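You operate a simulated robot arm through the tools that you are given. There is no shell and no other tool. Be economical: measure what you need, move in short steps, check, and stop when the job is done.

The job below is to be done with a simulated two-armed robot. You get a single attempt, and the scene is never put back.

JOB
Take the white towel from the door end of the titration bench and lay it out flat on the window end of the side counter.

It is judged by the outcome, as a careful person would: the job done as asked, and still so three seconds after it is handed in. It fails if anything else is knocked over, pushed out of place, dropped, spilled or broken. Flat cloth is picked up by pressing the open fingertips on it (5 to 10 N) and closing them slowly along it; thin cloth reads only 2 to 8 mm in the jaws.

ROBOT AND FRAMES
Two 7-joint arms with two-finger parallel grippers on one trunk, on a base that drives. Base frame: it is fixed to the floor where the robot stands at the start and does not move with it; the origin is under the middle of the robot, x ahead of it, y to its left, z up. Units: mm, degrees, N and s.
The left shoulder is at the start at [70, 163, 1170], the right one opposite. Places, roughly: window end of the side counter [-1300, 1300, 900]. Payload 3.43 kg a hand.
Tool frame (each hand has its own): the origin (TCP) lies between the finger pads and is the grasp point; the fingertips stand 34 mm ahead of it; z points along the fingers, y is the line along which they close. The gripper opens to 128 mm. The fingers are 24 mm wide and 12 mm thick; the gripper's body (48 by 130 mm) begins 96 mm behind the TCP.
Orientation is that of the tool frame in the base frame, as [roll, pitch, yaw] about the fixed x, y, z axes, in that order (R = Rz(yaw) Ry(pitch) Rx(roll)). With the fingers straight down and closing along the base's y, the tool's x points along the base's -x, its y along +y and its z along -z.

CONTROLS
- The arms move only by the tool servo_tool. It takes "left_rows", "right_rows" or both (then of equal length, played together; a hand with none holds still); each is a list of rows, each an object (a shift or turn left out is 0, a gripper value left out holds the last) with "offset": the shift along the tool's x, y, z in units of 25 mm (1.0 is 25 mm), a list of three; "turn": the turn, a rotation vector about the tool's x, y, z in units of 6 degrees (1.0 is 6 degrees), a list of three. In form: [{"offset": [dx, dy, dz], "turn": [wx, wy, wz]}, ...]. A call has 1 to 12 rows; each row shifts and turns the commanded pose from where the row before left it, along the tool's axes as they then stand. "left_hand" and "right_hand" are, for a hand that has rows, the finger opening in mm, from 0 to 128, set as the call begins (left out, the last holds). A call with a number of a shift or a turn outside -1 to 1 is refused whole. A row lasts 0.2 s, in which the tool goes at most 50 mm and 8.6 degrees; a call with a longer step from one row to the next is refused whole, and so is a gripper value outside its range. A pose out of reach is approached as far as the arm can. The call stops where the force on the tool passes 40 N (or 10 N more than at its start, if that is more) or the arm is blocked; 0.2 s more then pass. Each finger travels about 153 mm/s and halts on what it meets, pressing with about 37 N; the grip force reading is that of the motor and also rises with nothing between the fingers. The clock runs only during rows and for 0.2 s after the last one: add rows that do not move to give the fingers time. It gives the time, the measured TCP pose, the force on the tool (base axes), the opening and the grip force at its end, in the units of the frame above (readings bear some noise).
- Cameras (640 x 400 px; columns grow to the right, rows downward): "scene" is now at [138.9, -1.8, 1399.8]; the picture's right is [-0.02, -1.00, 0.00], its down [-0.56, 0.01, -0.83] and it looks along [0.83, -0.02, -0.56] (base axes); focal length 264 px, centre (320, 200). "left" rides on the left gripper at [-36, 0, -98] in its tool frame; the picture's right is [0.00, -1.00, 0.00], its down [0.97, 0.00, -0.24] and it looks along [0.24, 0.00, 0.97] (tool axes); focal length 218 px, centre (320, 200). "right" rides on the right gripper at [-36, 0, -98] in its tool frame; the picture's right is [0.00, -1.00, 0.00], its down [0.97, 0.00, -0.24] and it looks along [0.24, 0.00, 0.97] (tool axes); focal length 218 px, centre (320, 200). There is no depth. A picture from a camera that has moved, and an enlarged one, comes with that camera's place and axes in the base frame and with its lens.
- get_image(camera): a new picture of that camera. It takes no simulated time.
- lift_body(by): slides the trunk up (or, below 0, down) by that many mm; the arms and the scene camera ride with it, the base frame stays. It gives what a move gives, with no picture.
- base_move(legs): drives the robot by 1 to 6 legs, each [ahead, left, turn to the left] in mm, mm and degrees, along the robot's own axes; the way and the turn of a leg run together, so that a leg with both is an arc; at most 1500 mm and 180 degrees a leg. The arms and the cameras ride along, it lands a little off, and it stops where it bumps. It gives what a move gives.
- turn_head(pan, tilt): turns the head with the scene camera to pan (to the left, within 86 degrees either way) and tilt (down, from -29 to 69), counted from straight ahead of the robot. It gives what a move gives.
- zoom(camera, box): a new picture of the part [left, top, right, bottom] of that camera's present view, enlarged. It takes no simulated time.
- sign_off(): hands the job in; it is judged then, once.

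Go step by step. Nothing tells you exact positions but the pictures and the camera data: compare them with the known pose of the tool, close in by small moves and look again before you grip or let go. The budget is 120 turns and 100 pictures, counting those below and the enlarged ones. Unless the task says otherwise, let go and move clear before handing in, and close with one line.

The tools are called as name(argument=value, ...) on one line, values as JSON. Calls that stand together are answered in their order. servo_tool: Moves the arms, as the interface text tells. Its arguments: {"type":"object","properties":{"left_rows":{"type":"array","items":{"type":"object","properties":{"offset":{"type":"array","items":{"type":"number"}},"turn":{"type":"array","items":{"type":"number"}}}}},"left_hand":{"type":"number"},"right_rows":{"type":"array","items":{"type":"object","properties":{"offset":{"type":"array","items":{"type":"number"}},"turn":{"type":"array","items":{"type":"number"}}}}},"right_hand":{"type":"number"}},"required":[]} The other tools are called the same way: lift_body (by) slides the trunk up or down; base_move (legs) drives the base; turn_head (pan, tilt) turns the head that bears the scene camera; get_image (camera) takes a picture; zoom (camera, box) takes an enlarged picture of a part of a camera's view; sign_off () hands the job in.

At the start:

```text
clock: 0.0
left_tcp_pos: [659.8, 210.6, 1010.7]
left_tool_rot: [-180.0, 0.0, 180.0]
left_contact_force: [-0.9, -0.1, 0.8]
left_grip_width: 128.1
left_grip_force: 0.0
right_tcp_pos: [691.6, -285.3, 1053.6]
right_tool_rot: [179.9, 0.0, -179.9]
right_contact_force: [0.7, 0.9, 0.1]
right_grip_width: 128.1
right_grip_force: 0.1
trunk travel left (down, up): [-650.0, 290.0]
robot x, y, heading: [-0.4, -2.0, -0.0]
head pan, tilt: [-1.2, 34.2]
```

scene: 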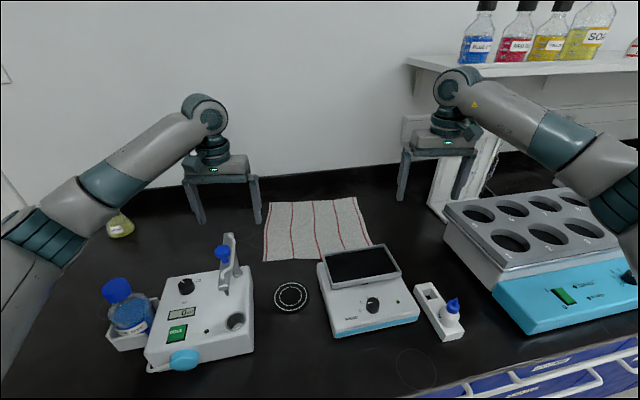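
right: 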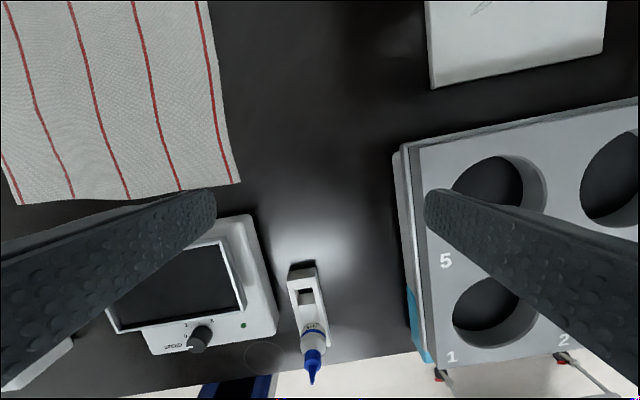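
left: 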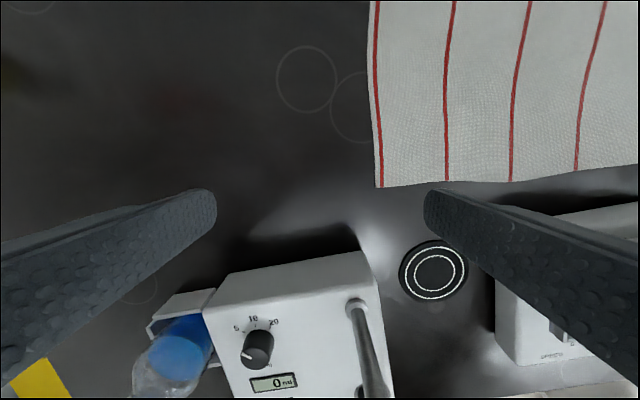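

I see a striped white towel on the bench ahead. First I look around to learn which bench this is and where the side counter, door and window are.

turn_head(pan=85, tilt=20)

get_image(camera="scene")

turn_head(pan=-85, tilt=20)

get_image(camera="scene")

```text
clock: 1.6
left_tcp_pos: [660.9, 211.2, 1010.6]
left_tool_rot: [-180.0, 0.0, 180.0]
left_contact_force: [0.1, 0.5, 0.6]
left_grip_width: 128.1
left_grip_force: 0.1
right_tcp_pos: [692.7, -285.1, 1054.2]
right_tool_rot: [-180.0, 0.0, -180.0]
right_contact_force: [0.2, 0.2, 0.1]
right_grip_width: 127.7
right_grip_force: 0.0
trunk travel left (down, up): [-650.0, 290.0]
robot x, y, heading: [-2.1, 1.9, 0.1]
head pan, tilt: [85.0, 20.0]
```

```text
96 pictures are left
camera scene: at [58.6, 92.8, 1422.4], right [1.0, -0.09, 0.0], down [-0.03, -0.34, -0.94], along [0.08, 0.94, -0.34], focal length 264 px, centre (320, 200)
```

scene: 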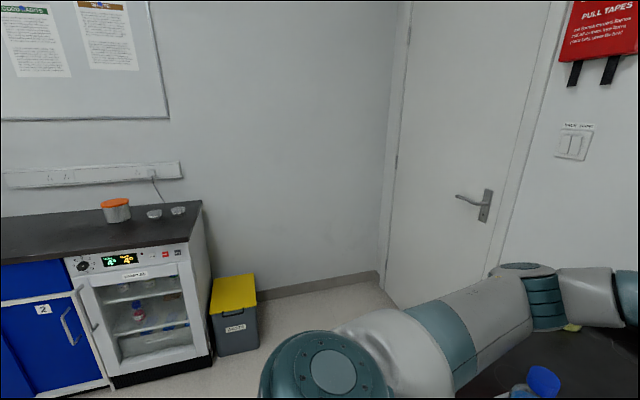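

```text
clock: 4.2
left_tcp_pos: [660.5, 210.4, 1011.6]
left_tool_rot: [-180.0, 0.0, 180.0]
left_contact_force: [-0.1, 0.1, 0.0]
left_grip_width: 128.0
left_grip_force: 0.1
right_tcp_pos: [692.0, -285.2, 1051.6]
right_tool_rot: [179.9, 0.0, 179.9]
right_contact_force: [-0.7, 0.2, 0.2]
right_grip_width: 128.1
right_grip_force: 0.0
trunk travel left (down, up): [-650.0, 290.0]
robot x, y, heading: [-0.3, -1.1, -0.1]
head pan, tilt: [-85.0, 20.0]
```

```text
95 pictures are left
camera scene: at [58.6, -92.7, 1422.5], right [-1.0, -0.09, 0.0], down [-0.03, 0.34, -0.94], along [0.08, -0.94, -0.34], focal length 264 px, centre (320, 200)
```

scene: 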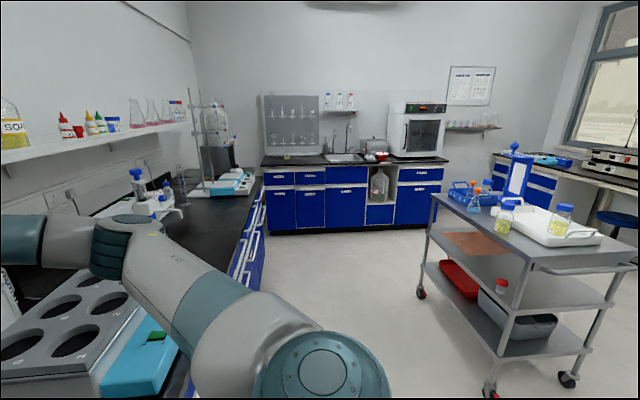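

The bench ahead runs from the door (+y) toward the far sink; the towel is at its door end, and the side counter is on the +y wall, with the window to the rear. I look at the towel closely next.

turn_head(pan=0, tilt=45)

get_image(camera="scene")

zoom(camera="scene", box=[200, 100, 440, 250])

```text
clock: 5.8
left_tcp_pos: [661.1, 210.3, 1009.9]
left_tool_rot: [-179.9, 0.0, -180.0]
left_contact_force: [0.0, 0.6, -0.1]
left_grip_width: 128.2
left_grip_force: 0.0
right_tcp_pos: [693.1, -285.1, 1053.3]
right_tool_rot: [180.0, 0.1, -179.9]
right_contact_force: [0.6, -0.4, -0.5]
right_grip_width: 128.1
right_grip_force: 0.0
trunk travel left (down, up): [-650.0, 290.0]
robot x, y, heading: [0.5, -0.8, 0.0]
head pan, tilt: [0.0, 45.0]
```

```text
94 pictures are left
camera scene: at [131.8, 0.0, 1383.8], right [0.0, -1.0, 0.0], down [-0.71, 0.0, -0.71], along [0.71, 0.0, -0.71], focal length 264 px, centre (320, 200)
```

scene: 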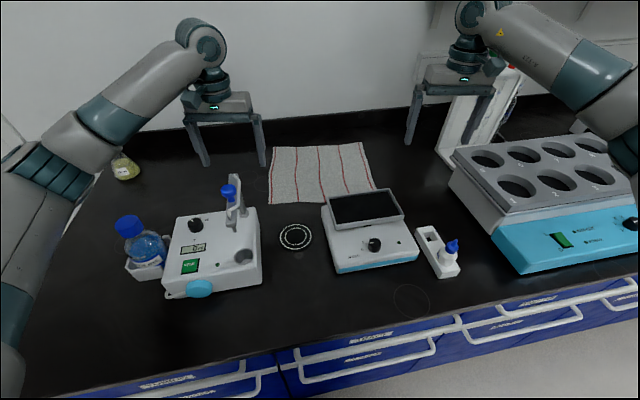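

```text
2.67 times, centred on (320, 175) of scene
camera zoom: at [131.8, 0.0, 1383.8], right [0.0, -1.0, 0.0], down [-0.71, 0.0, -0.71], along [0.71, 0.0, -0.71], focal length 705 px, centre (320, 267)
```

zoom: 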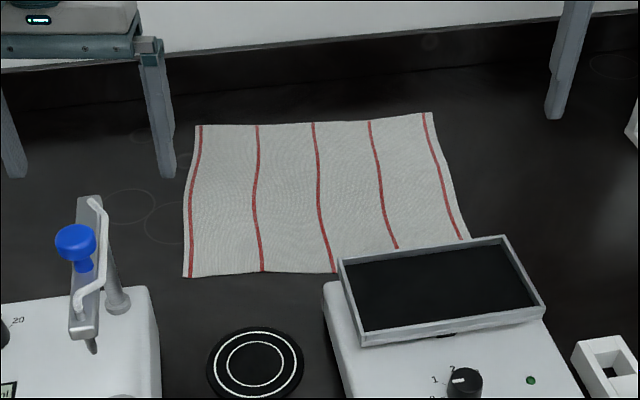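

The towel's near edge runs from about (651, 143) to (680, -172), and comparing two cameras puts the surface at z ≈ 850. I'll bring both hands above the two near corners, still high, and check.

servo_tool(left_rows=[{"offset": [0, -1, 0]}, {"offset": [0, -1, 0]}, {"offset": [0, -1, 0]}, {"offset": [0, -1, 0]}, {"offset": [0, -0.1, 0.4]}, {"offset": [0, 0, 1]}, {"offset": [0, 0, 1]}, {}], right_rows=[{"offset": [0.2, 1, 0]}, {"offset": [0, 1, 0]}, {"offset": [0, 1, 0]}, {"offset": [0, 1, 0.4]}, {"offset": [0, 1, 1]}, {"offset": [0, 0.9, 1]}, {"offset": [0, 0, 1]}, {"offset": [0, 0, 0.6]}], left_hand=50, right_hand=50)

get_image(camera="left")

get_image(camera="right")

get_image(camera="scene")

```text
clock: 7.6
left_tcp_pos: [660.4, 107.3, 951.0]
left_tool_rot: [-180.0, 0.0, 180.0]
left_contact_force: [0.0, 0.5, -0.1]
left_grip_width: 50.2
left_grip_force: 0.0
right_tcp_pos: [686.1, -137.3, 953.5]
right_tool_rot: [-180.0, 0.0, 180.0]
right_contact_force: [0.4, -0.2, -0.1]
right_grip_width: 50.1
right_grip_force: 0.0
trunk travel left (down, up): [-650.0, 290.0]
robot x, y, heading: [-1.7, 1.1, 0.0]
head pan, tilt: [0.0, 45.0]
```

```text
92 pictures are left
camera left: at [696.4, 106.5, 1049.0], right [0.0, -1.0, 0.0], down [-0.97, 0.0, 0.24], along [-0.24, 0.0, -0.97], focal length 218 px, centre (320, 200)
```

left: 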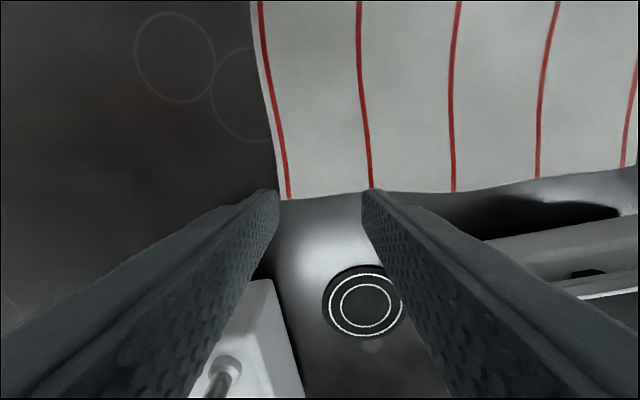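

```text
91 pictures are left
camera right: at [721.6, -137.4, 1050.2], right [0.0, -1.0, 0.0], down [-0.97, 0.0, 0.24], along [-0.24, 0.0, -0.97], focal length 218 px, centre (320, 200)
```

right: 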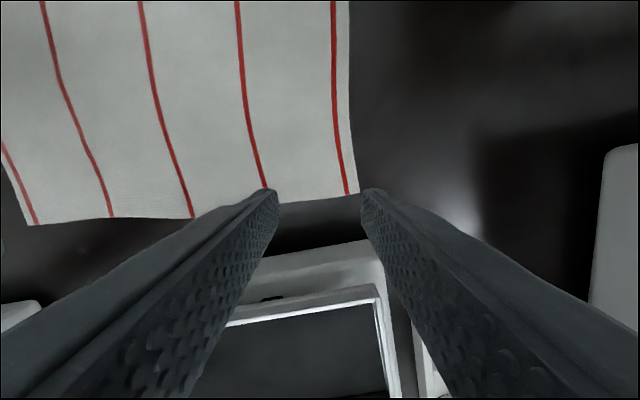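

```text
90 pictures are left
camera scene: at [131.6, 0.2, 1383.8], right [0.0, -1.0, 0.0], down [-0.71, 0.0, -0.71], along [0.71, 0.0, -0.71], focal length 264 px, centre (320, 200)
```

scene: 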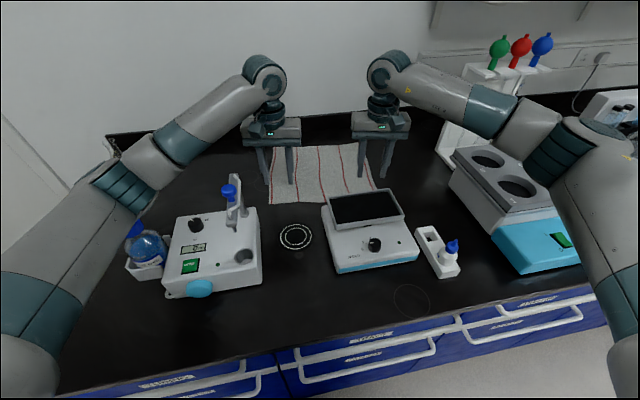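

Both hands are centred over the near edge just inside its corners. The left elbow passes close over the blue-capped bottle, so I raise the trunk and then lower only the hands.

lift_body(by=80)

servo_tool(left_rows=[{"offset": [0, 0, 1]}, {"offset": [0, 0, 1]}, {"offset": [0, 0, 1]}, {"offset": [0, 0, 1]}, {"offset": [0, 0, 0.9]}, {}], right_rows=[{"offset": [0, 0, 1]}, {"offset": [0, 0, 1]}, {"offset": [0, 0, 1]}, {"offset": [0, 0, 1]}, {"offset": [0, 0, 1]}, {}])

get_image(camera="scene")

get_image(camera="left")

```text
clock: 8.7
left_tcp_pos: [661.7, 107.6, 1031.1]
left_tool_rot: [180.0, 0.0, -179.9]
left_contact_force: [0.2, -0.1, -0.5]
left_grip_width: 49.7
left_grip_force: 0.1
right_tcp_pos: [687.5, -139.3, 1033.1]
right_tool_rot: [180.0, 0.0, 180.0]
right_contact_force: [0.5, -0.2, -0.8]
right_grip_width: 50.0
right_grip_force: 0.1
trunk travel left (down, up): [-730.0, 210.0]
robot x, y, heading: [1.1, -0.6, -0.1]
head pan, tilt: [0.0, 45.0]
```

```text
clock: 10.1
left_tcp_pos: [659.7, 107.6, 914.4]
left_tool_rot: [179.8, 0.5, 180.0]
left_contact_force: [0.8, -0.2, -0.1]
left_grip_width: 50.2
left_grip_force: 0.2
right_tcp_pos: [684.6, -140.0, 909.2]
right_tool_rot: [179.9, 0.1, 180.0]
right_contact_force: [0.8, -0.2, 0.2]
right_grip_width: 49.7
right_grip_force: 0.0
trunk travel left (down, up): [-730.0, 210.0]
robot x, y, heading: [0.5, -0.1, 0.1]
head pan, tilt: [0.0, 45.0]
```

```text
89 pictures are left
camera scene: at [127.9, -2.8, 1465.0], right [0.0, -1.0, 0.0], down [-0.71, 0.0, -0.71], along [0.71, 0.0, -0.71], focal length 264 px, centre (320, 200)
```

scene: 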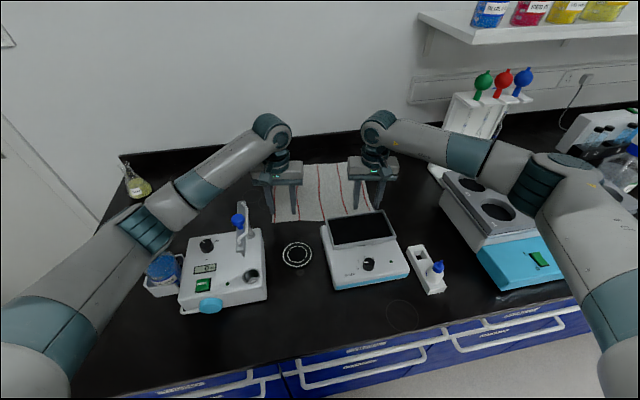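

```text
88 pictures are left
camera left: at [694.7, 105.0, 1012.9], right [0.0, -1.0, 0.0], down [-0.97, 0.0, 0.23], along [-0.23, 0.0, -0.97], focal length 218 px, centre (320, 200)
```

left: 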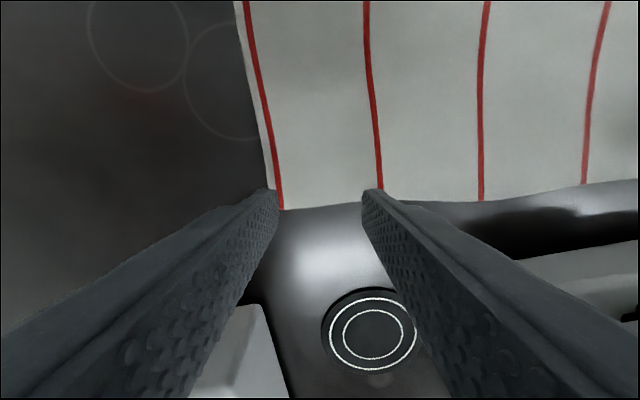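

The fingertips are about 30 mm above the towel. I shift the left hand 10 mm inward and creep both down to contact.

servo_tool(left_rows=[{"offset": [0, -0.4, 0]}, {"offset": [0, 0, 0.4]}, {"offset": [0, 0, 0.3]}, {}], right_rows=[{"offset": [0, 0.1, 0]}, {"offset": [0, 0, 0.4]}, {"offset": [0, 0, 0.3]}, {}])

```text
clock: 11.1
left_tcp_pos: [659.5, 96.0, 893.0]
left_tool_rot: [180.0, 0.2, 179.9]
left_contact_force: [-0.1, -0.3, 0.7]
left_grip_width: 49.9
left_grip_force: 0.1
right_tcp_pos: [685.7, -137.0, 890.9]
right_tool_rot: [-180.0, 0.2, 179.8]
right_contact_force: [0.3, 0.8, 0.5]
right_grip_width: 50.1
right_grip_force: 0.1
trunk travel left (down, up): [-730.0, 210.0]
robot x, y, heading: [-0.5, 0.2, -0.2]
head pan, tilt: [0.0, 45.0]
```

servo_tool(left_rows=[{"offset": [0, 0, 0.2]}, {}], right_rows=[{"offset": [0, 0, 0.15]}, {}])

get_image(camera="left")

get_image(camera="right")

```text
clock: 11.7
left_tcp_pos: [661.6, 99.2, 887.2]
left_tool_rot: [179.9, 0.0, 180.0]
left_contact_force: [0.5, 0.9, 1.0]
left_grip_width: 50.1
left_grip_force: 0.2
right_tcp_pos: [685.6, -135.8, 886.0]
right_tool_rot: [-179.9, 0.0, -180.0]
right_contact_force: [0.0, 0.3, -0.3]
right_grip_width: 50.2
right_grip_force: 0.0
trunk travel left (down, up): [-730.0, 210.0]
robot x, y, heading: [2.6, 1.6, 0.1]
head pan, tilt: [0.0, 45.0]
```

```text
87 pictures are left
camera left: at [696.7, 96.5, 984.2], right [0.0, -1.0, 0.0], down [-0.97, 0.0, 0.24], along [-0.24, 0.0, -0.97], focal length 218 px, centre (320, 200)
```

left: 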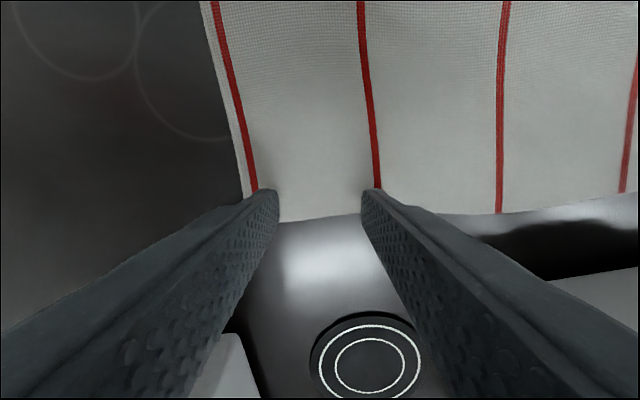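

```text
86 pictures are left
camera right: at [721.8, -135.3, 983.4], right [0.0, -1.0, 0.0], down [-0.97, 0.0, 0.24], along [-0.24, 0.0, -0.97], focal length 218 px, centre (320, 200)
```

right: 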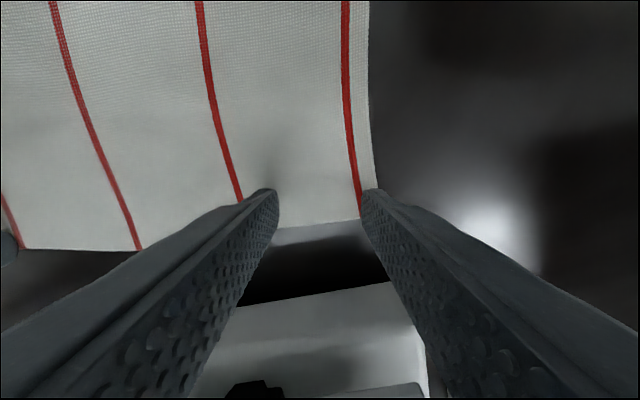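

The tips are nearly on the cloth and flush with the edge. I keep creeping down.

servo_tool(left_rows=[{"offset": [0, 0, 0.15]}, {}], right_rows=[{"offset": [0, 0.2, 0.12]}, {}])

servo_tool(left_rows=[{"offset": [0, 0, 0.12]}, {}], right_rows=[{"offset": [0, 0, 0.12]}, {}])

```text
clock: 12.3
left_tcp_pos: [659.7, 98.5, 884.8]
left_tool_rot: [180.0, 0.2, 180.0]
left_contact_force: [3.1, -1.0, 11.6]
left_grip_width: 50.1
left_grip_force: 0.0
right_tcp_pos: [686.1, -132.4, 886.3]
right_tool_rot: [-180.0, 0.2, 179.9]
right_contact_force: [2.6, -3.1, 10.9]
right_grip_width: 50.0
right_grip_force: 0.1
trunk travel left (down, up): [-730.0, 210.0]
robot x, y, heading: [-0.6, 2.7, -0.1]
head pan, tilt: [0.0, 45.0]
```

```text
clock: 12.9
left_tcp_pos: [659.9, 98.5, 885.0]
left_tool_rot: [-179.9, 0.6, -179.9]
left_contact_force: [9.7, 2.2, 35.8]
left_grip_width: 50.1
left_grip_force: 0.1
right_tcp_pos: [684.7, -131.8, 885.0]
right_tool_rot: [179.8, 0.4, 179.9]
right_contact_force: [4.7, -3.4, 22.4]
right_grip_width: 50.2
right_grip_force: 0.1
trunk travel left (down, up): [-730.0, 210.0]
robot x, y, heading: [-2.8, -0.1, -0.2]
head pan, tilt: [0.0, 45.0]
```

Contact confirmed (surface ≈ 851) but pressing a bit hard; I ease off to under 10 N.

servo_tool(left_rows=[{"offset": [0, 0, -0.14]}, {}], right_rows=[{"offset": [0, 0, -0.14]}, {}])

```text
clock: 13.5
left_tcp_pos: [658.6, 98.2, 884.9]
left_tool_rot: [180.0, 0.1, -180.0]
left_contact_force: [6.3, -0.6, 25.4]
left_grip_width: 50.1
left_grip_force: 0.0
right_tcp_pos: [684.2, -130.5, 884.8]
right_tool_rot: [179.9, 0.2, 180.0]
right_contact_force: [3.4, -0.4, 13.0]
right_grip_width: 50.2
right_grip_force: 0.0
trunk travel left (down, up): [-730.0, 210.0]
robot x, y, heading: [-0.0, -2.5, 0.1]
head pan, tilt: [0.0, 45.0]
```

servo_tool(left_rows=[{"offset": [0, 0, -0.22]}, {}], right_rows=[{"offset": [0, 0, -0.07]}, {}])

```text
clock: 14.1
left_tcp_pos: [659.3, 98.5, 887.7]
left_tool_rot: [179.9, -0.1, -179.9]
left_contact_force: [0.9, 1.0, -0.1]
left_grip_width: 50.0
left_grip_force: 0.1
right_tcp_pos: [684.0, -130.6, 884.5]
right_tool_rot: [-179.9, -0.1, -180.0]
right_contact_force: [-1.5, -1.3, 5.7]
right_grip_width: 49.8
right_grip_force: 0.0
trunk travel left (down, up): [-730.0, 210.0]
robot x, y, heading: [2.4, -2.8, 0.1]
head pan, tilt: [0.0, 45.0]
```

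Right is at about 6 N. Bring left back to a light press.

servo_tool(left_rows=[{"offset": [0, 0, 0.12]}, {}], right_rows=[{"offset": [0, 0, 0.02]}, {}], left_hand=46, right_hand=46)

```text
clock: 14.7
left_tcp_pos: [660.3, 98.5, 884.1]
left_tool_rot: [-180.0, 0.1, 180.0]
left_contact_force: [-1.3, 0.0, 3.2]
left_grip_width: 46.2
left_grip_force: 0.1
right_tcp_pos: [685.3, -130.3, 885.1]
right_tool_rot: [180.0, 0.0, 180.0]
right_contact_force: [-0.3, 1.4, 1.8]
right_grip_width: 45.6
right_grip_force: 0.0
trunk travel left (down, up): [-730.0, 210.0]
robot x, y, heading: [-0.4, -1.3, -0.1]
head pan, tilt: [0.0, 45.0]
```

servo_tool(left_rows=[{"offset": [0, 0, 0.05]}, {}], right_rows=[{"offset": [0, 0, 0.08]}, {}], left_hand=40, right_hand=40)

servo_tool(left_rows=[{"offset": [0, 0, 0.03]}, {}], right_rows=[{"offset": [0, 0, 0.03]}, {}], left_hand=32, right_hand=32)

get_image(camera="left")

get_image(camera="right")

```text
clock: 15.3
left_tcp_pos: [660.1, 98.4, 885.3]
left_tool_rot: [180.0, 0.1, 180.0]
left_contact_force: [0.2, 0.8, -0.8]
left_grip_width: 39.9
left_grip_force: 0.1
right_tcp_pos: [686.6, -130.4, 884.3]
right_tool_rot: [180.0, 0.1, 179.8]
right_contact_force: [-0.7, -1.3, 14.8]
right_grip_width: 39.0
right_grip_force: 0.0
trunk travel left (down, up): [-730.0, 210.0]
robot x, y, heading: [3.5, -0.6, -0.1]
head pan, tilt: [0.0, 45.0]
```

```text
clock: 15.9
left_tcp_pos: [661.7, 100.1, 886.8]
left_tool_rot: [-179.9, 0.2, -179.9]
left_contact_force: [-0.7, -0.2, -0.6]
left_grip_width: 32.1
left_grip_force: 0.2
right_tcp_pos: [687.1, -129.6, 884.9]
right_tool_rot: [-179.9, 0.2, -180.0]
right_contact_force: [1.8, -0.6, 20.5]
right_grip_width: 29.2
right_grip_force: 0.0
trunk travel left (down, up): [-730.0, 210.0]
robot x, y, heading: [-4.0, 2.5, 0.1]
head pan, tilt: [0.0, 45.0]
```

```text
85 pictures are left
camera left: at [695.7, 98.3, 984.4], right [0.0, -1.0, 0.0], down [-0.97, 0.0, 0.24], along [-0.24, 0.0, -0.97], focal length 218 px, centre (320, 200)
```

left: 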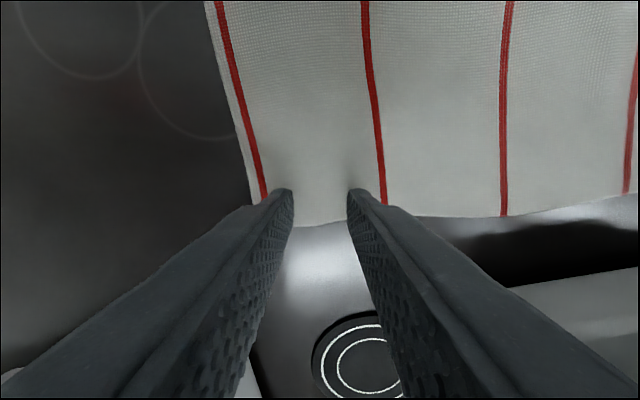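

```text
84 pictures are left
camera right: at [720.8, -128.9, 982.6], right [0.0, -1.0, 0.0], down [-0.97, 0.0, 0.24], along [-0.24, 0.0, -0.97], focal length 218 px, centre (320, 200)
```

right: 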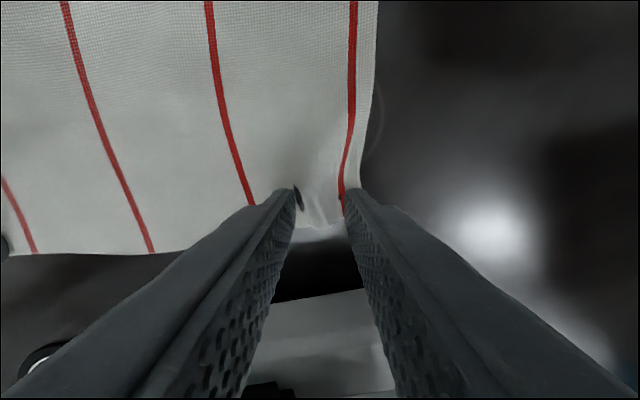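

The right hand is gathering cloth; the left one slid over it and needs more pressure.

servo_tool(left_rows=[{"offset": [0, 0, 0.12]}, {}], right_rows=[{}, {}], left_hand=40, right_hand=18)

servo_tool(left_rows=[{"offset": [0, 0, 0.05]}, {}], right_rows=[{}, {}], right_hand=6)

```text
clock: 16.5
left_tcp_pos: [661.5, 101.7, 885.3]
left_tool_rot: [-179.8, 0.6, -179.9]
left_contact_force: [0.3, 0.5, 0.1]
left_grip_width: 40.0
left_grip_force: 0.0
right_tcp_pos: [684.5, -129.9, 884.5]
right_tool_rot: [-179.9, 0.2, 179.9]
right_contact_force: [2.8, -3.1, 16.5]
right_grip_width: 15.7
right_grip_force: 0.0
trunk travel left (down, up): [-730.0, 210.0]
robot x, y, heading: [3.0, 1.0, 0.0]
head pan, tilt: [0.0, 45.0]
```

```text
clock: 17.1
left_tcp_pos: [662.5, 101.2, 886.4]
left_tool_rot: [-179.7, 0.9, -179.8]
left_contact_force: [0.3, -0.3, 0.2]
left_grip_width: 39.8
left_grip_force: 0.1
right_tcp_pos: [683.2, -127.4, 884.7]
right_tool_rot: [-179.8, 0.2, 180.0]
right_contact_force: [3.1, -1.3, 14.1]
right_grip_width: 5.4
right_grip_force: 0.0
trunk travel left (down, up): [-730.0, 210.0]
robot x, y, heading: [1.7, 3.1, -0.1]
head pan, tilt: [0.0, 45.0]
```

The left hand isn't going down as commanded, yet feels no force. I close the right hand and check the left arm for contact elsewhere.

servo_tool(right_rows=[{}, {}], right_hand=0)

get_image(camera="right")

zoom(camera="scene", box=[60, 100, 380, 300])

```text
clock: 17.7
left_tcp_pos: [661.6, 101.5, 886.8]
left_tool_rot: [-179.6, 0.7, -179.8]
left_contact_force: [0.4, 0.5, 0.1]
left_grip_width: 39.7
left_grip_force: 0.0
right_tcp_pos: [684.6, -127.3, 884.5]
right_tool_rot: [-179.9, 0.1, 180.0]
right_contact_force: [1.8, -0.5, 12.0]
right_grip_width: 2.1
right_grip_force: 36.8
trunk travel left (down, up): [-730.0, 210.0]
robot x, y, heading: [2.3, 2.0, -0.0]
head pan, tilt: [0.0, 45.0]
```

```text
83 pictures are left
camera right: at [719.0, -126.7, 982.7], right [0.0, -1.0, 0.0], down [-0.97, 0.0, 0.24], along [-0.24, 0.0, -0.97], focal length 218 px, centre (320, 200)
```

right: 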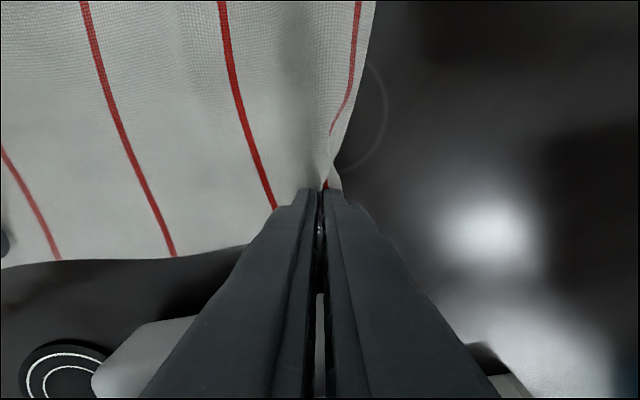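

```text
2.00 times, centred on (220, 200) of scene
camera zoom: at [127.4, 5.1, 1464.3], right [0.0, -1.0, 0.0], down [-0.7, 0.0, -0.71], along [0.71, 0.0, -0.7], focal length 528 px, centre (520, 200)
```

zoom: 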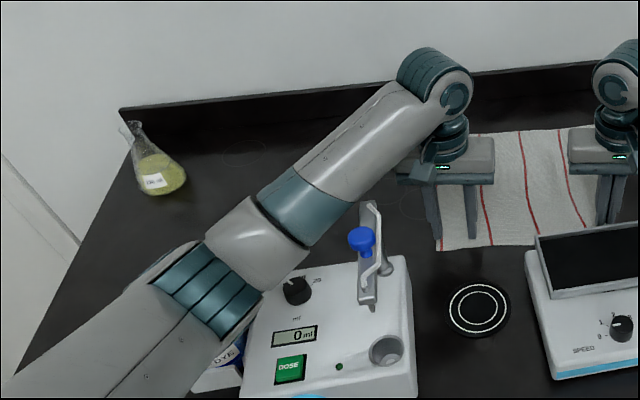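

The left forearm seems to be resting over the dye bottle. I lift the left hand straight away and look at the bottle.

servo_tool(left_rows=[{"offset": [0, 0, -0.6]}, {"offset": [0, 0, -0.8]}, {"offset": [0, 0, -1]}, {"offset": [0, 0, -1]}, {}])

zoom(camera="scene", box=[60, 150, 380, 350])

```text
clock: 18.9
left_tcp_pos: [658.5, 99.5, 965.8]
left_tool_rot: [180.0, 0.1, -180.0]
left_contact_force: [-0.7, 0.6, -0.5]
left_grip_width: 40.1
left_grip_force: 0.0
right_tcp_pos: [684.7, -131.0, 884.9]
right_tool_rot: [-179.9, 0.2, 179.9]
right_contact_force: [-1.9, -2.8, 29.9]
right_grip_width: 2.1
right_grip_force: 36.8
trunk travel left (down, up): [-730.0, 210.0]
robot x, y, heading: [5.7, -1.8, 0.0]
head pan, tilt: [0.0, 45.0]
```

```text
2.00 times, centred on (220, 250) of scene
camera zoom: at [127.6, 0.9, 1464.2], right [0.0, -1.0, 0.0], down [-0.71, 0.0, -0.71], along [0.71, 0.0, -0.71], focal length 528 px, centre (520, 100)
```

zoom: 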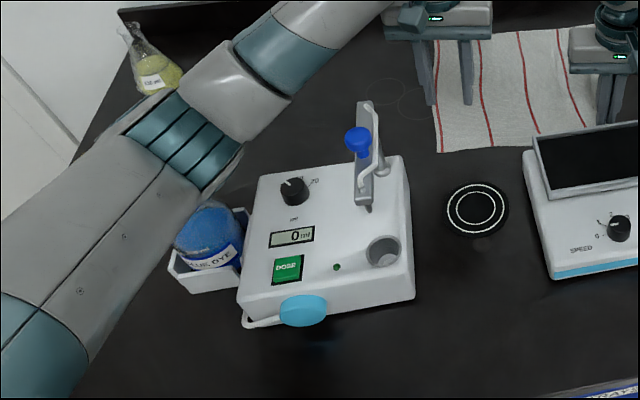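

The bottle is unharmed in its rack; the elbow was too close to it. With the right hand holding the towel's corner slightly lifted, I shift the robot (and the towel) 100 mm to the right over free bench.

servo_tool(right_rows=[{"offset": [0, 0, -0.8]}, {"offset": [0, 0, -0.4]}, {}])

base_move(legs=[[0, -100, 0]])

get_image(camera="scene")

get_image(camera="left")

```text
clock: 19.7
left_tcp_pos: [660.7, 98.8, 963.1]
left_tool_rot: [180.0, 0.0, -180.0]
left_contact_force: [0.1, -0.1, 0.3]
left_grip_width: 39.9
left_grip_force: 0.0
right_tcp_pos: [686.8, -131.5, 912.6]
right_tool_rot: [-180.0, -0.2, -179.9]
right_contact_force: [-0.5, -0.2, 0.7]
right_grip_width: 2.2
right_grip_force: 36.9
trunk travel left (down, up): [-730.0, 210.0]
robot x, y, heading: [-0.8, 1.3, 0.5]
head pan, tilt: [0.0, 45.0]
```

```text
clock: 20.9
left_tcp_pos: [660.0, 1.0, 962.7]
left_tool_rot: [179.9, -0.1, -180.0]
left_contact_force: [0.9, -0.3, 0.3]
left_grip_width: 40.1
left_grip_force: 0.0
right_tcp_pos: [684.5, -229.2, 912.8]
right_tool_rot: [180.0, 0.1, -179.9]
right_contact_force: [0.1, 0.5, 0.3]
right_grip_width: 2.0
right_grip_force: 37.0
trunk travel left (down, up): [-730.0, 210.0]
robot x, y, heading: [-1.1, -100.8, 0.2]
head pan, tilt: [0.0, 45.0]
```

```text
80 pictures are left
camera scene: at [131.3, -98.2, 1463.8], right [0.0, -1.0, 0.0], down [-0.71, 0.0, -0.71], along [0.71, 0.0, -0.71], focal length 264 px, centre (320, 200)
```

scene: 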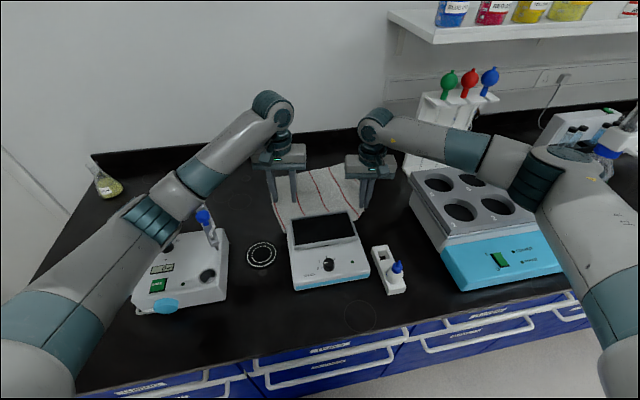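

```text
79 pictures are left
camera left: at [695.7, -0.4, 1061.9], right [0.0, -1.0, 0.0], down [-0.97, 0.0, 0.24], along [-0.24, 0.0, -0.97], focal length 218 px, centre (320, 200)
```

left: 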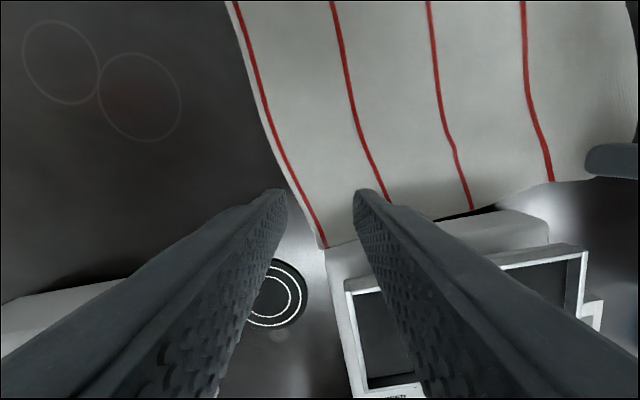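

The drag also rotated the towel, so its left corner now lies by the balance's rear-left corner. I look closely.

zoom(camera="scene", box=[230, 150, 390, 250])

zoom(camera="left", box=[220, 100, 540, 300])

```text
4.00 times, centred on (310, 200) of scene
camera zoom: at [131.3, -98.2, 1463.8], right [0.0, -1.0, 0.0], down [-0.71, 0.0, -0.71], along [0.71, 0.0, -0.71], focal length 1057 px, centre (360, 200)
```

zoom: 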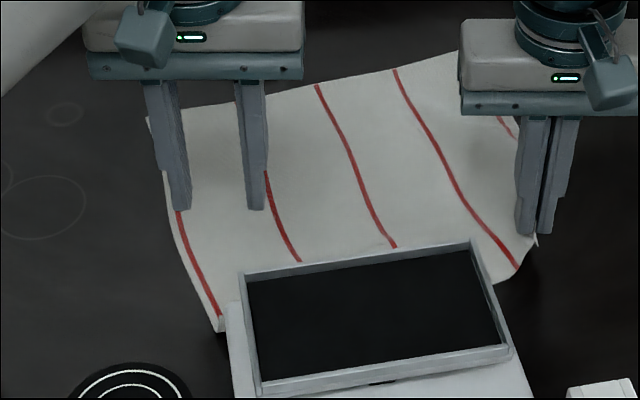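

```text
2.00 times, centred on (380, 200) of left
camera zoom: at [695.7, -0.4, 1061.9], right [0.0, -1.0, 0.0], down [-0.97, 0.0, 0.24], along [-0.24, 0.0, -0.97], focal length 436 px, centre (200, 200)
```

zoom: 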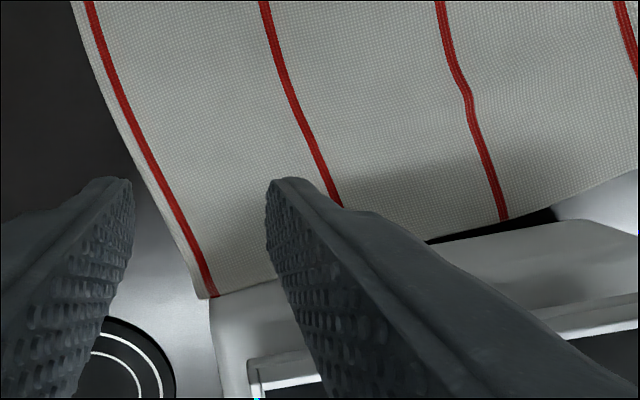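

The corner is draped over the balance's rear lip. I'll pinch the left edge a little further back where it lies on the bench, carry the near edge forward off the balance, then regrip the corner.

servo_tool(left_rows=[{"offset": [-0.6, 0, 0.6]}, {"offset": [0, 0, 1]}, {"offset": [0, 0, 0.9]}, {"offset": [0, 0, 0.3]}, {}])

get_image(camera="left")

zoom(camera="scene", box=[60, 150, 380, 350])

```text
clock: 22.1
left_tcp_pos: [695.9, 10.5, 939.1]
left_tool_rot: [-179.6, 3.8, -179.1]
left_contact_force: [0.9, -0.1, -0.5]
left_grip_width: 40.1
left_grip_force: 0.1
right_tcp_pos: [683.8, -226.5, 918.2]
right_tool_rot: [179.9, 0.1, -179.9]
right_contact_force: [0.0, -0.6, -0.5]
right_grip_width: 2.0
right_grip_force: 36.6
trunk travel left (down, up): [-730.0, 210.0]
robot x, y, heading: [-2.0, -98.6, 0.1]
head pan, tilt: [0.0, 45.0]
```

```text
76 pictures are left
camera left: at [726.5, 9.9, 1039.0], right [0.01, -1.0, 0.01], down [-0.98, -0.01, 0.17], along [-0.17, -0.01, -0.98], focal length 218 px, centre (320, 200)
```

left: 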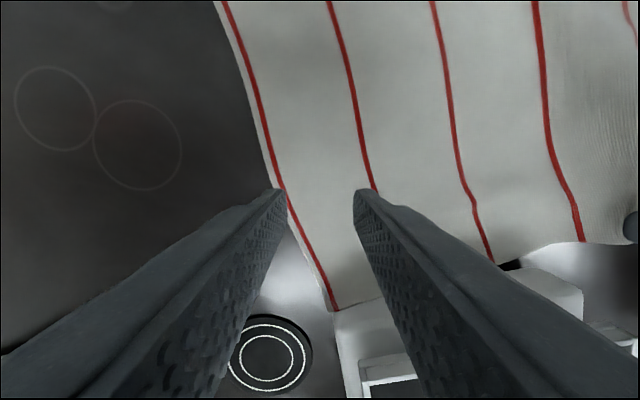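

```text
2.00 times, centred on (220, 250) of scene
camera zoom: at [128.7, -95.9, 1467.5], right [0.0, -1.0, 0.0], down [-0.71, 0.0, -0.71], along [0.71, 0.0, -0.71], focal length 528 px, centre (520, 100)
```

zoom: 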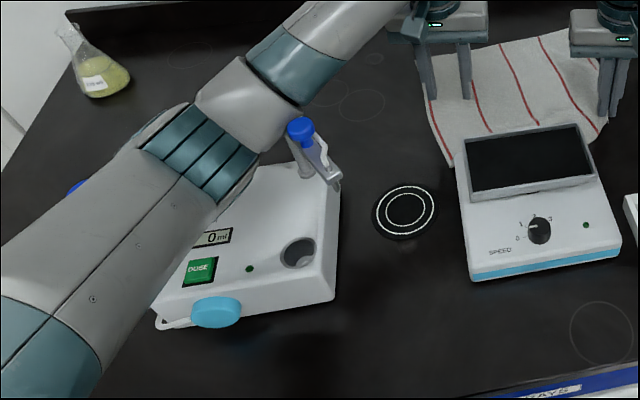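

The left arm is being blocked again, now by the dispenser's post; I back up at once and will raise the trunk so the elbows clear everything.

servo_tool(left_rows=[{"offset": [0, 0, -0.6]}, {"offset": [0, 0, -1]}, {"offset": [0, 0, -1]}, {}])

lift_body(by=60)

get_image(camera="scene")

zoom(camera="scene", box=[60, 180, 380, 380])

```text
clock: 23.1
left_tcp_pos: [673.2, -3.6, 956.3]
left_tool_rot: [179.9, -0.3, 179.6]
left_contact_force: [-0.8, 0.5, 0.1]
left_grip_width: 39.9
left_grip_force: 0.0
right_tcp_pos: [683.9, -231.7, 911.7]
right_tool_rot: [180.0, -0.2, 179.9]
right_contact_force: [-0.3, 0.0, -1.2]
right_grip_width: 2.1
right_grip_force: 36.6
trunk travel left (down, up): [-730.0, 210.0]
robot x, y, heading: [-3.5, -98.6, 0.2]
head pan, tilt: [0.0, 45.0]
```

```text
clock: 24.1
left_tcp_pos: [676.6, 2.2, 1019.6]
left_tool_rot: [180.0, -0.1, 180.0]
left_contact_force: [-0.7, 0.2, -0.1]
left_grip_width: 39.9
left_grip_force: 0.0
right_tcp_pos: [686.9, -227.9, 972.1]
right_tool_rot: [180.0, -0.1, -180.0]
right_contact_force: [-0.2, 0.7, -0.2]
right_grip_width: 2.2
right_grip_force: 36.9
trunk travel left (down, up): [-790.0, 150.0]
robot x, y, heading: [-1.0, -98.2, 0.1]
head pan, tilt: [0.0, 45.0]
```

```text
74 pictures are left
camera scene: at [132.5, -97.5, 1523.6], right [0.0, -1.0, 0.0], down [-0.71, 0.0, -0.71], along [0.71, 0.0, -0.71], focal length 264 px, centre (320, 200)
```

scene: 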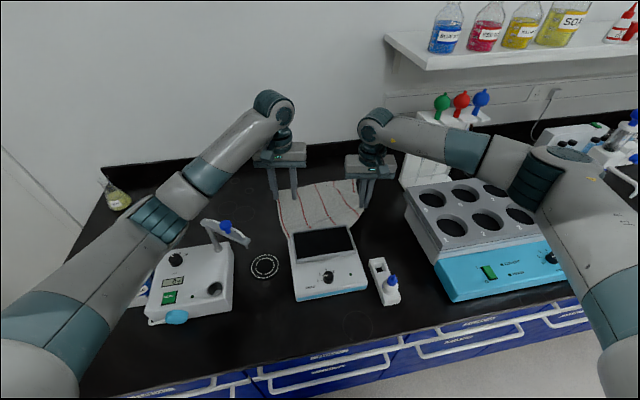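

```text
2.00 times, centred on (220, 280) of scene
camera zoom: at [132.5, -97.5, 1523.6], right [0.0, -1.0, 0.0], down [-0.71, 0.0, -0.71], along [0.71, 0.0, -0.71], focal length 528 px, centre (520, 40)
```

zoom: 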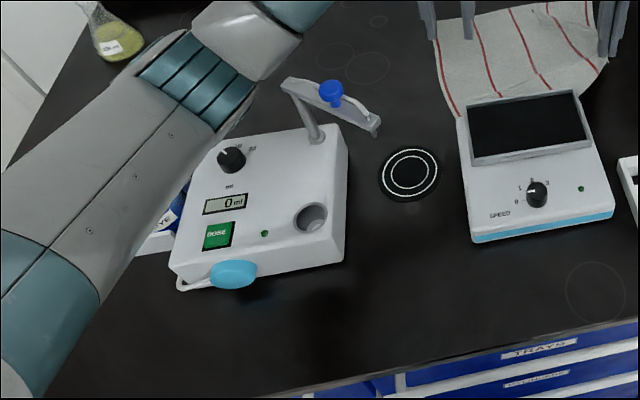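

The dispenser's swivel arm got swung by my elbow (its body hasn't moved); I'll swing it back later. First I raise the trunk further while lowering the right hand again, so the elbows stay well above everything.

servo_tool(right_rows=[{"offset": [0, 0, 1]}, {"offset": [0, 0, 1]}, {"offset": [0, 0, 0.4]}, {}])

lift_body(by=75)

servo_tool(right_rows=[{"offset": [0, 0, 1]}, {"offset": [0, 0, 1]}, {"offset": [0, 0, 1]}, {}])

lift_body(by=74)

servo_tool(left_rows=[{"offset": [0, 0, 1]}, {"offset": [0, 0, 1]}, {"offset": [0, 0, 1]}, {"offset": [0, 0, 1]}, {}], right_rows=[{"offset": [0, 0, 1]}, {"offset": [0, 0, 1]}, {"offset": [0, 0, 1]}, {}, {}])

get_image(camera="scene")

get_image(camera="left")

```text
clock: 25.1
left_tcp_pos: [674.5, 2.8, 1019.8]
left_tool_rot: [-180.0, 0.1, 179.9]
left_contact_force: [0.3, -0.9, -0.1]
left_grip_width: 40.0
left_grip_force: 0.1
right_tcp_pos: [686.4, -226.5, 914.7]
right_tool_rot: [180.0, 0.0, -179.9]
right_contact_force: [-0.7, 0.2, -1.1]
right_grip_width: 1.9
right_grip_force: 36.9
trunk travel left (down, up): [-790.0, 150.0]
robot x, y, heading: [-1.7, -98.7, 0.0]
head pan, tilt: [0.0, 45.0]
```

```text
clock: 26.2
left_tcp_pos: [675.0, 1.5, 1092.5]
left_tool_rot: [-180.0, 0.0, -179.9]
left_contact_force: [0.3, 0.6, 0.1]
left_grip_width: 40.0
left_grip_force: 0.0
right_tcp_pos: [686.8, -226.9, 988.7]
right_tool_rot: [-179.9, 0.0, -180.0]
right_contact_force: [-0.1, -0.1, 0.2]
right_grip_width: 1.9
right_grip_force: 36.7
trunk travel left (down, up): [-865.0, 75.0]
robot x, y, heading: [0.1, -92.1, 0.1]
head pan, tilt: [0.0, 45.0]
```

```text
clock: 27.2
left_tcp_pos: [676.4, 2.7, 1093.8]
left_tool_rot: [-179.9, 0.0, -180.0]
left_contact_force: [-0.6, -0.7, 0.2]
left_grip_width: 39.8
left_grip_force: 0.0
right_tcp_pos: [686.1, -227.7, 913.3]
right_tool_rot: [-180.0, 0.1, 180.0]
right_contact_force: [0.2, -0.1, -0.4]
right_grip_width: 2.0
right_grip_force: 36.2
trunk travel left (down, up): [-865.0, 75.0]
robot x, y, heading: [4.1, -96.8, 0.1]
head pan, tilt: [0.0, 45.0]
```

```text
clock: 28.3
left_tcp_pos: [675.6, 2.0, 1169.0]
left_tool_rot: [179.9, 0.0, -180.0]
left_contact_force: [-1.2, -0.2, -0.1]
left_grip_width: 40.2
left_grip_force: 0.1
right_tcp_pos: [686.1, -227.7, 987.2]
right_tool_rot: [179.9, 0.0, -180.0]
right_contact_force: [1.1, 0.8, -0.2]
right_grip_width: 2.1
right_grip_force: 36.8
trunk travel left (down, up): [-939.0, 1.0]
robot x, y, heading: [-0.9, -98.8, 0.0]
head pan, tilt: [0.0, 45.0]
```

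```text
clock: 29.5
left_tcp_pos: [674.8, 2.1, 1068.0]
left_tool_rot: [-180.0, 0.0, 180.0]
left_contact_force: [-0.1, 0.2, 0.1]
left_grip_width: 39.8
left_grip_force: 0.1
right_tcp_pos: [685.7, -227.2, 914.4]
right_tool_rot: [-180.0, 0.0, -179.9]
right_contact_force: [-0.6, 1.3, 0.0]
right_grip_width: 1.9
right_grip_force: 36.5
trunk travel left (down, up): [-939.0, 1.0]
robot x, y, heading: [-0.6, -98.2, -0.1]
head pan, tilt: [0.0, 45.0]
```

```text
72 pictures are left
camera scene: at [131.6, -97.9, 1672.8], right [0.0, -1.0, 0.0], down [-0.71, 0.0, -0.71], along [0.71, 0.0, -0.71], focal length 264 px, centre (320, 200)
```

scene: 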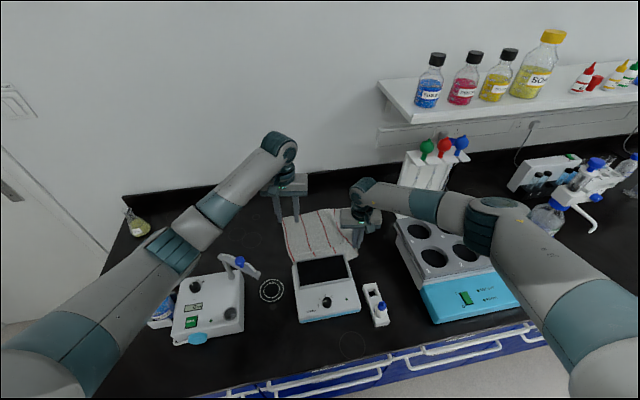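

```text
71 pictures are left
camera left: at [710.9, -0.2, 1166.2], right [0.0, -1.0, 0.0], down [-0.97, 0.0, 0.24], along [-0.24, 0.0, -0.97], focal length 218 px, centre (320, 200)
```

left: 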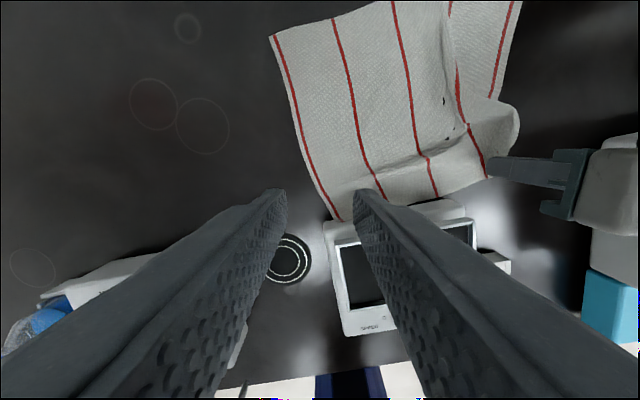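

Elbows are high now. I lower the left hand to the towel's left edge, about (690, -17).

servo_tool(left_rows=[{"offset": [-0.6, -0.76, 0.7]}, {"offset": [0, 0, 1]}, {"offset": [0, 0, 1]}, {"offset": [0, 0, 1]}, {"offset": [0, 0, 1]}, {"offset": [0, 0, 1]}, {"offset": [0, 0, 0.8]}, {}])

get_image(camera="left")

get_image(camera="scene")

```text
clock: 31.3
left_tcp_pos: [690.8, -17.3, 906.3]
left_tool_rot: [180.0, 0.0, -180.0]
left_contact_force: [-0.7, 0.0, 0.2]
left_grip_width: 40.2
left_grip_force: 0.0
right_tcp_pos: [685.1, -226.9, 913.7]
right_tool_rot: [-179.9, 0.0, -179.9]
right_contact_force: [0.1, 0.2, -0.4]
right_grip_width: 2.2
right_grip_force: 36.3
trunk travel left (down, up): [-939.0, 1.0]
robot x, y, heading: [0.3, -100.2, -0.1]
head pan, tilt: [0.0, 45.0]
```

```text
70 pictures are left
camera left: at [726.5, -18.3, 1003.7], right [0.0, -1.0, 0.0], down [-0.97, 0.0, 0.24], along [-0.24, 0.0, -0.97], focal length 218 px, centre (320, 200)
```

left: 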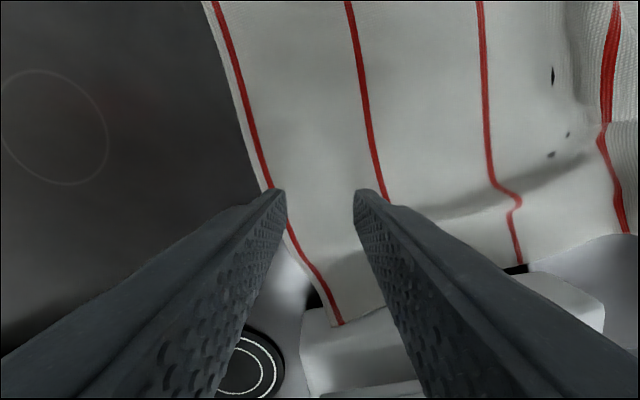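

```text
69 pictures are left
camera scene: at [131.5, -97.5, 1672.8], right [0.0, -1.0, 0.0], down [-0.71, 0.0, -0.71], along [0.71, 0.0, -0.71], focal length 264 px, centre (320, 200)
```

scene: 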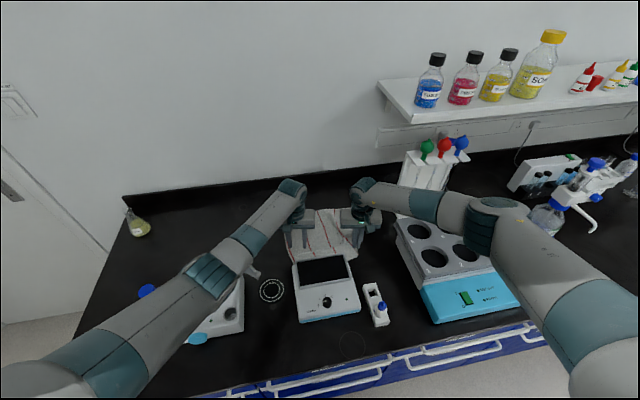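

servo_tool(left_rows=[{"offset": [0, 0, 0.5]}, {"offset": [0, 0, 0.3]}, {}])

servo_tool(left_rows=[{"offset": [0, 0, 0.1]}, {}])

```text
clock: 32.1
left_tcp_pos: [689.9, -16.8, 884.6]
left_tool_rot: [-180.0, 0.0, -180.0]
left_contact_force: [-0.1, -0.2, 0.6]
left_grip_width: 40.2
left_grip_force: 0.2
right_tcp_pos: [685.9, -226.6, 912.0]
right_tool_rot: [180.0, -0.1, 180.0]
right_contact_force: [0.2, 0.7, -0.4]
right_grip_width: 1.7
right_grip_force: 36.3
trunk travel left (down, up): [-939.0, 1.0]
robot x, y, heading: [-1.1, -97.2, 0.1]
head pan, tilt: [0.0, 45.0]
```

```text
clock: 32.7
left_tcp_pos: [690.5, -17.6, 885.5]
left_tool_rot: [180.0, 0.2, 179.9]
left_contact_force: [1.0, 1.7, 14.1]
left_grip_width: 40.0
left_grip_force: 0.4
right_tcp_pos: [685.7, -226.5, 915.0]
right_tool_rot: [-180.0, 0.0, 180.0]
right_contact_force: [0.5, 0.2, -0.1]
right_grip_width: 2.1
right_grip_force: 36.4
trunk travel left (down, up): [-939.0, 1.0]
robot x, y, heading: [-0.1, -97.3, 0.1]
head pan, tilt: [0.0, 45.0]
```

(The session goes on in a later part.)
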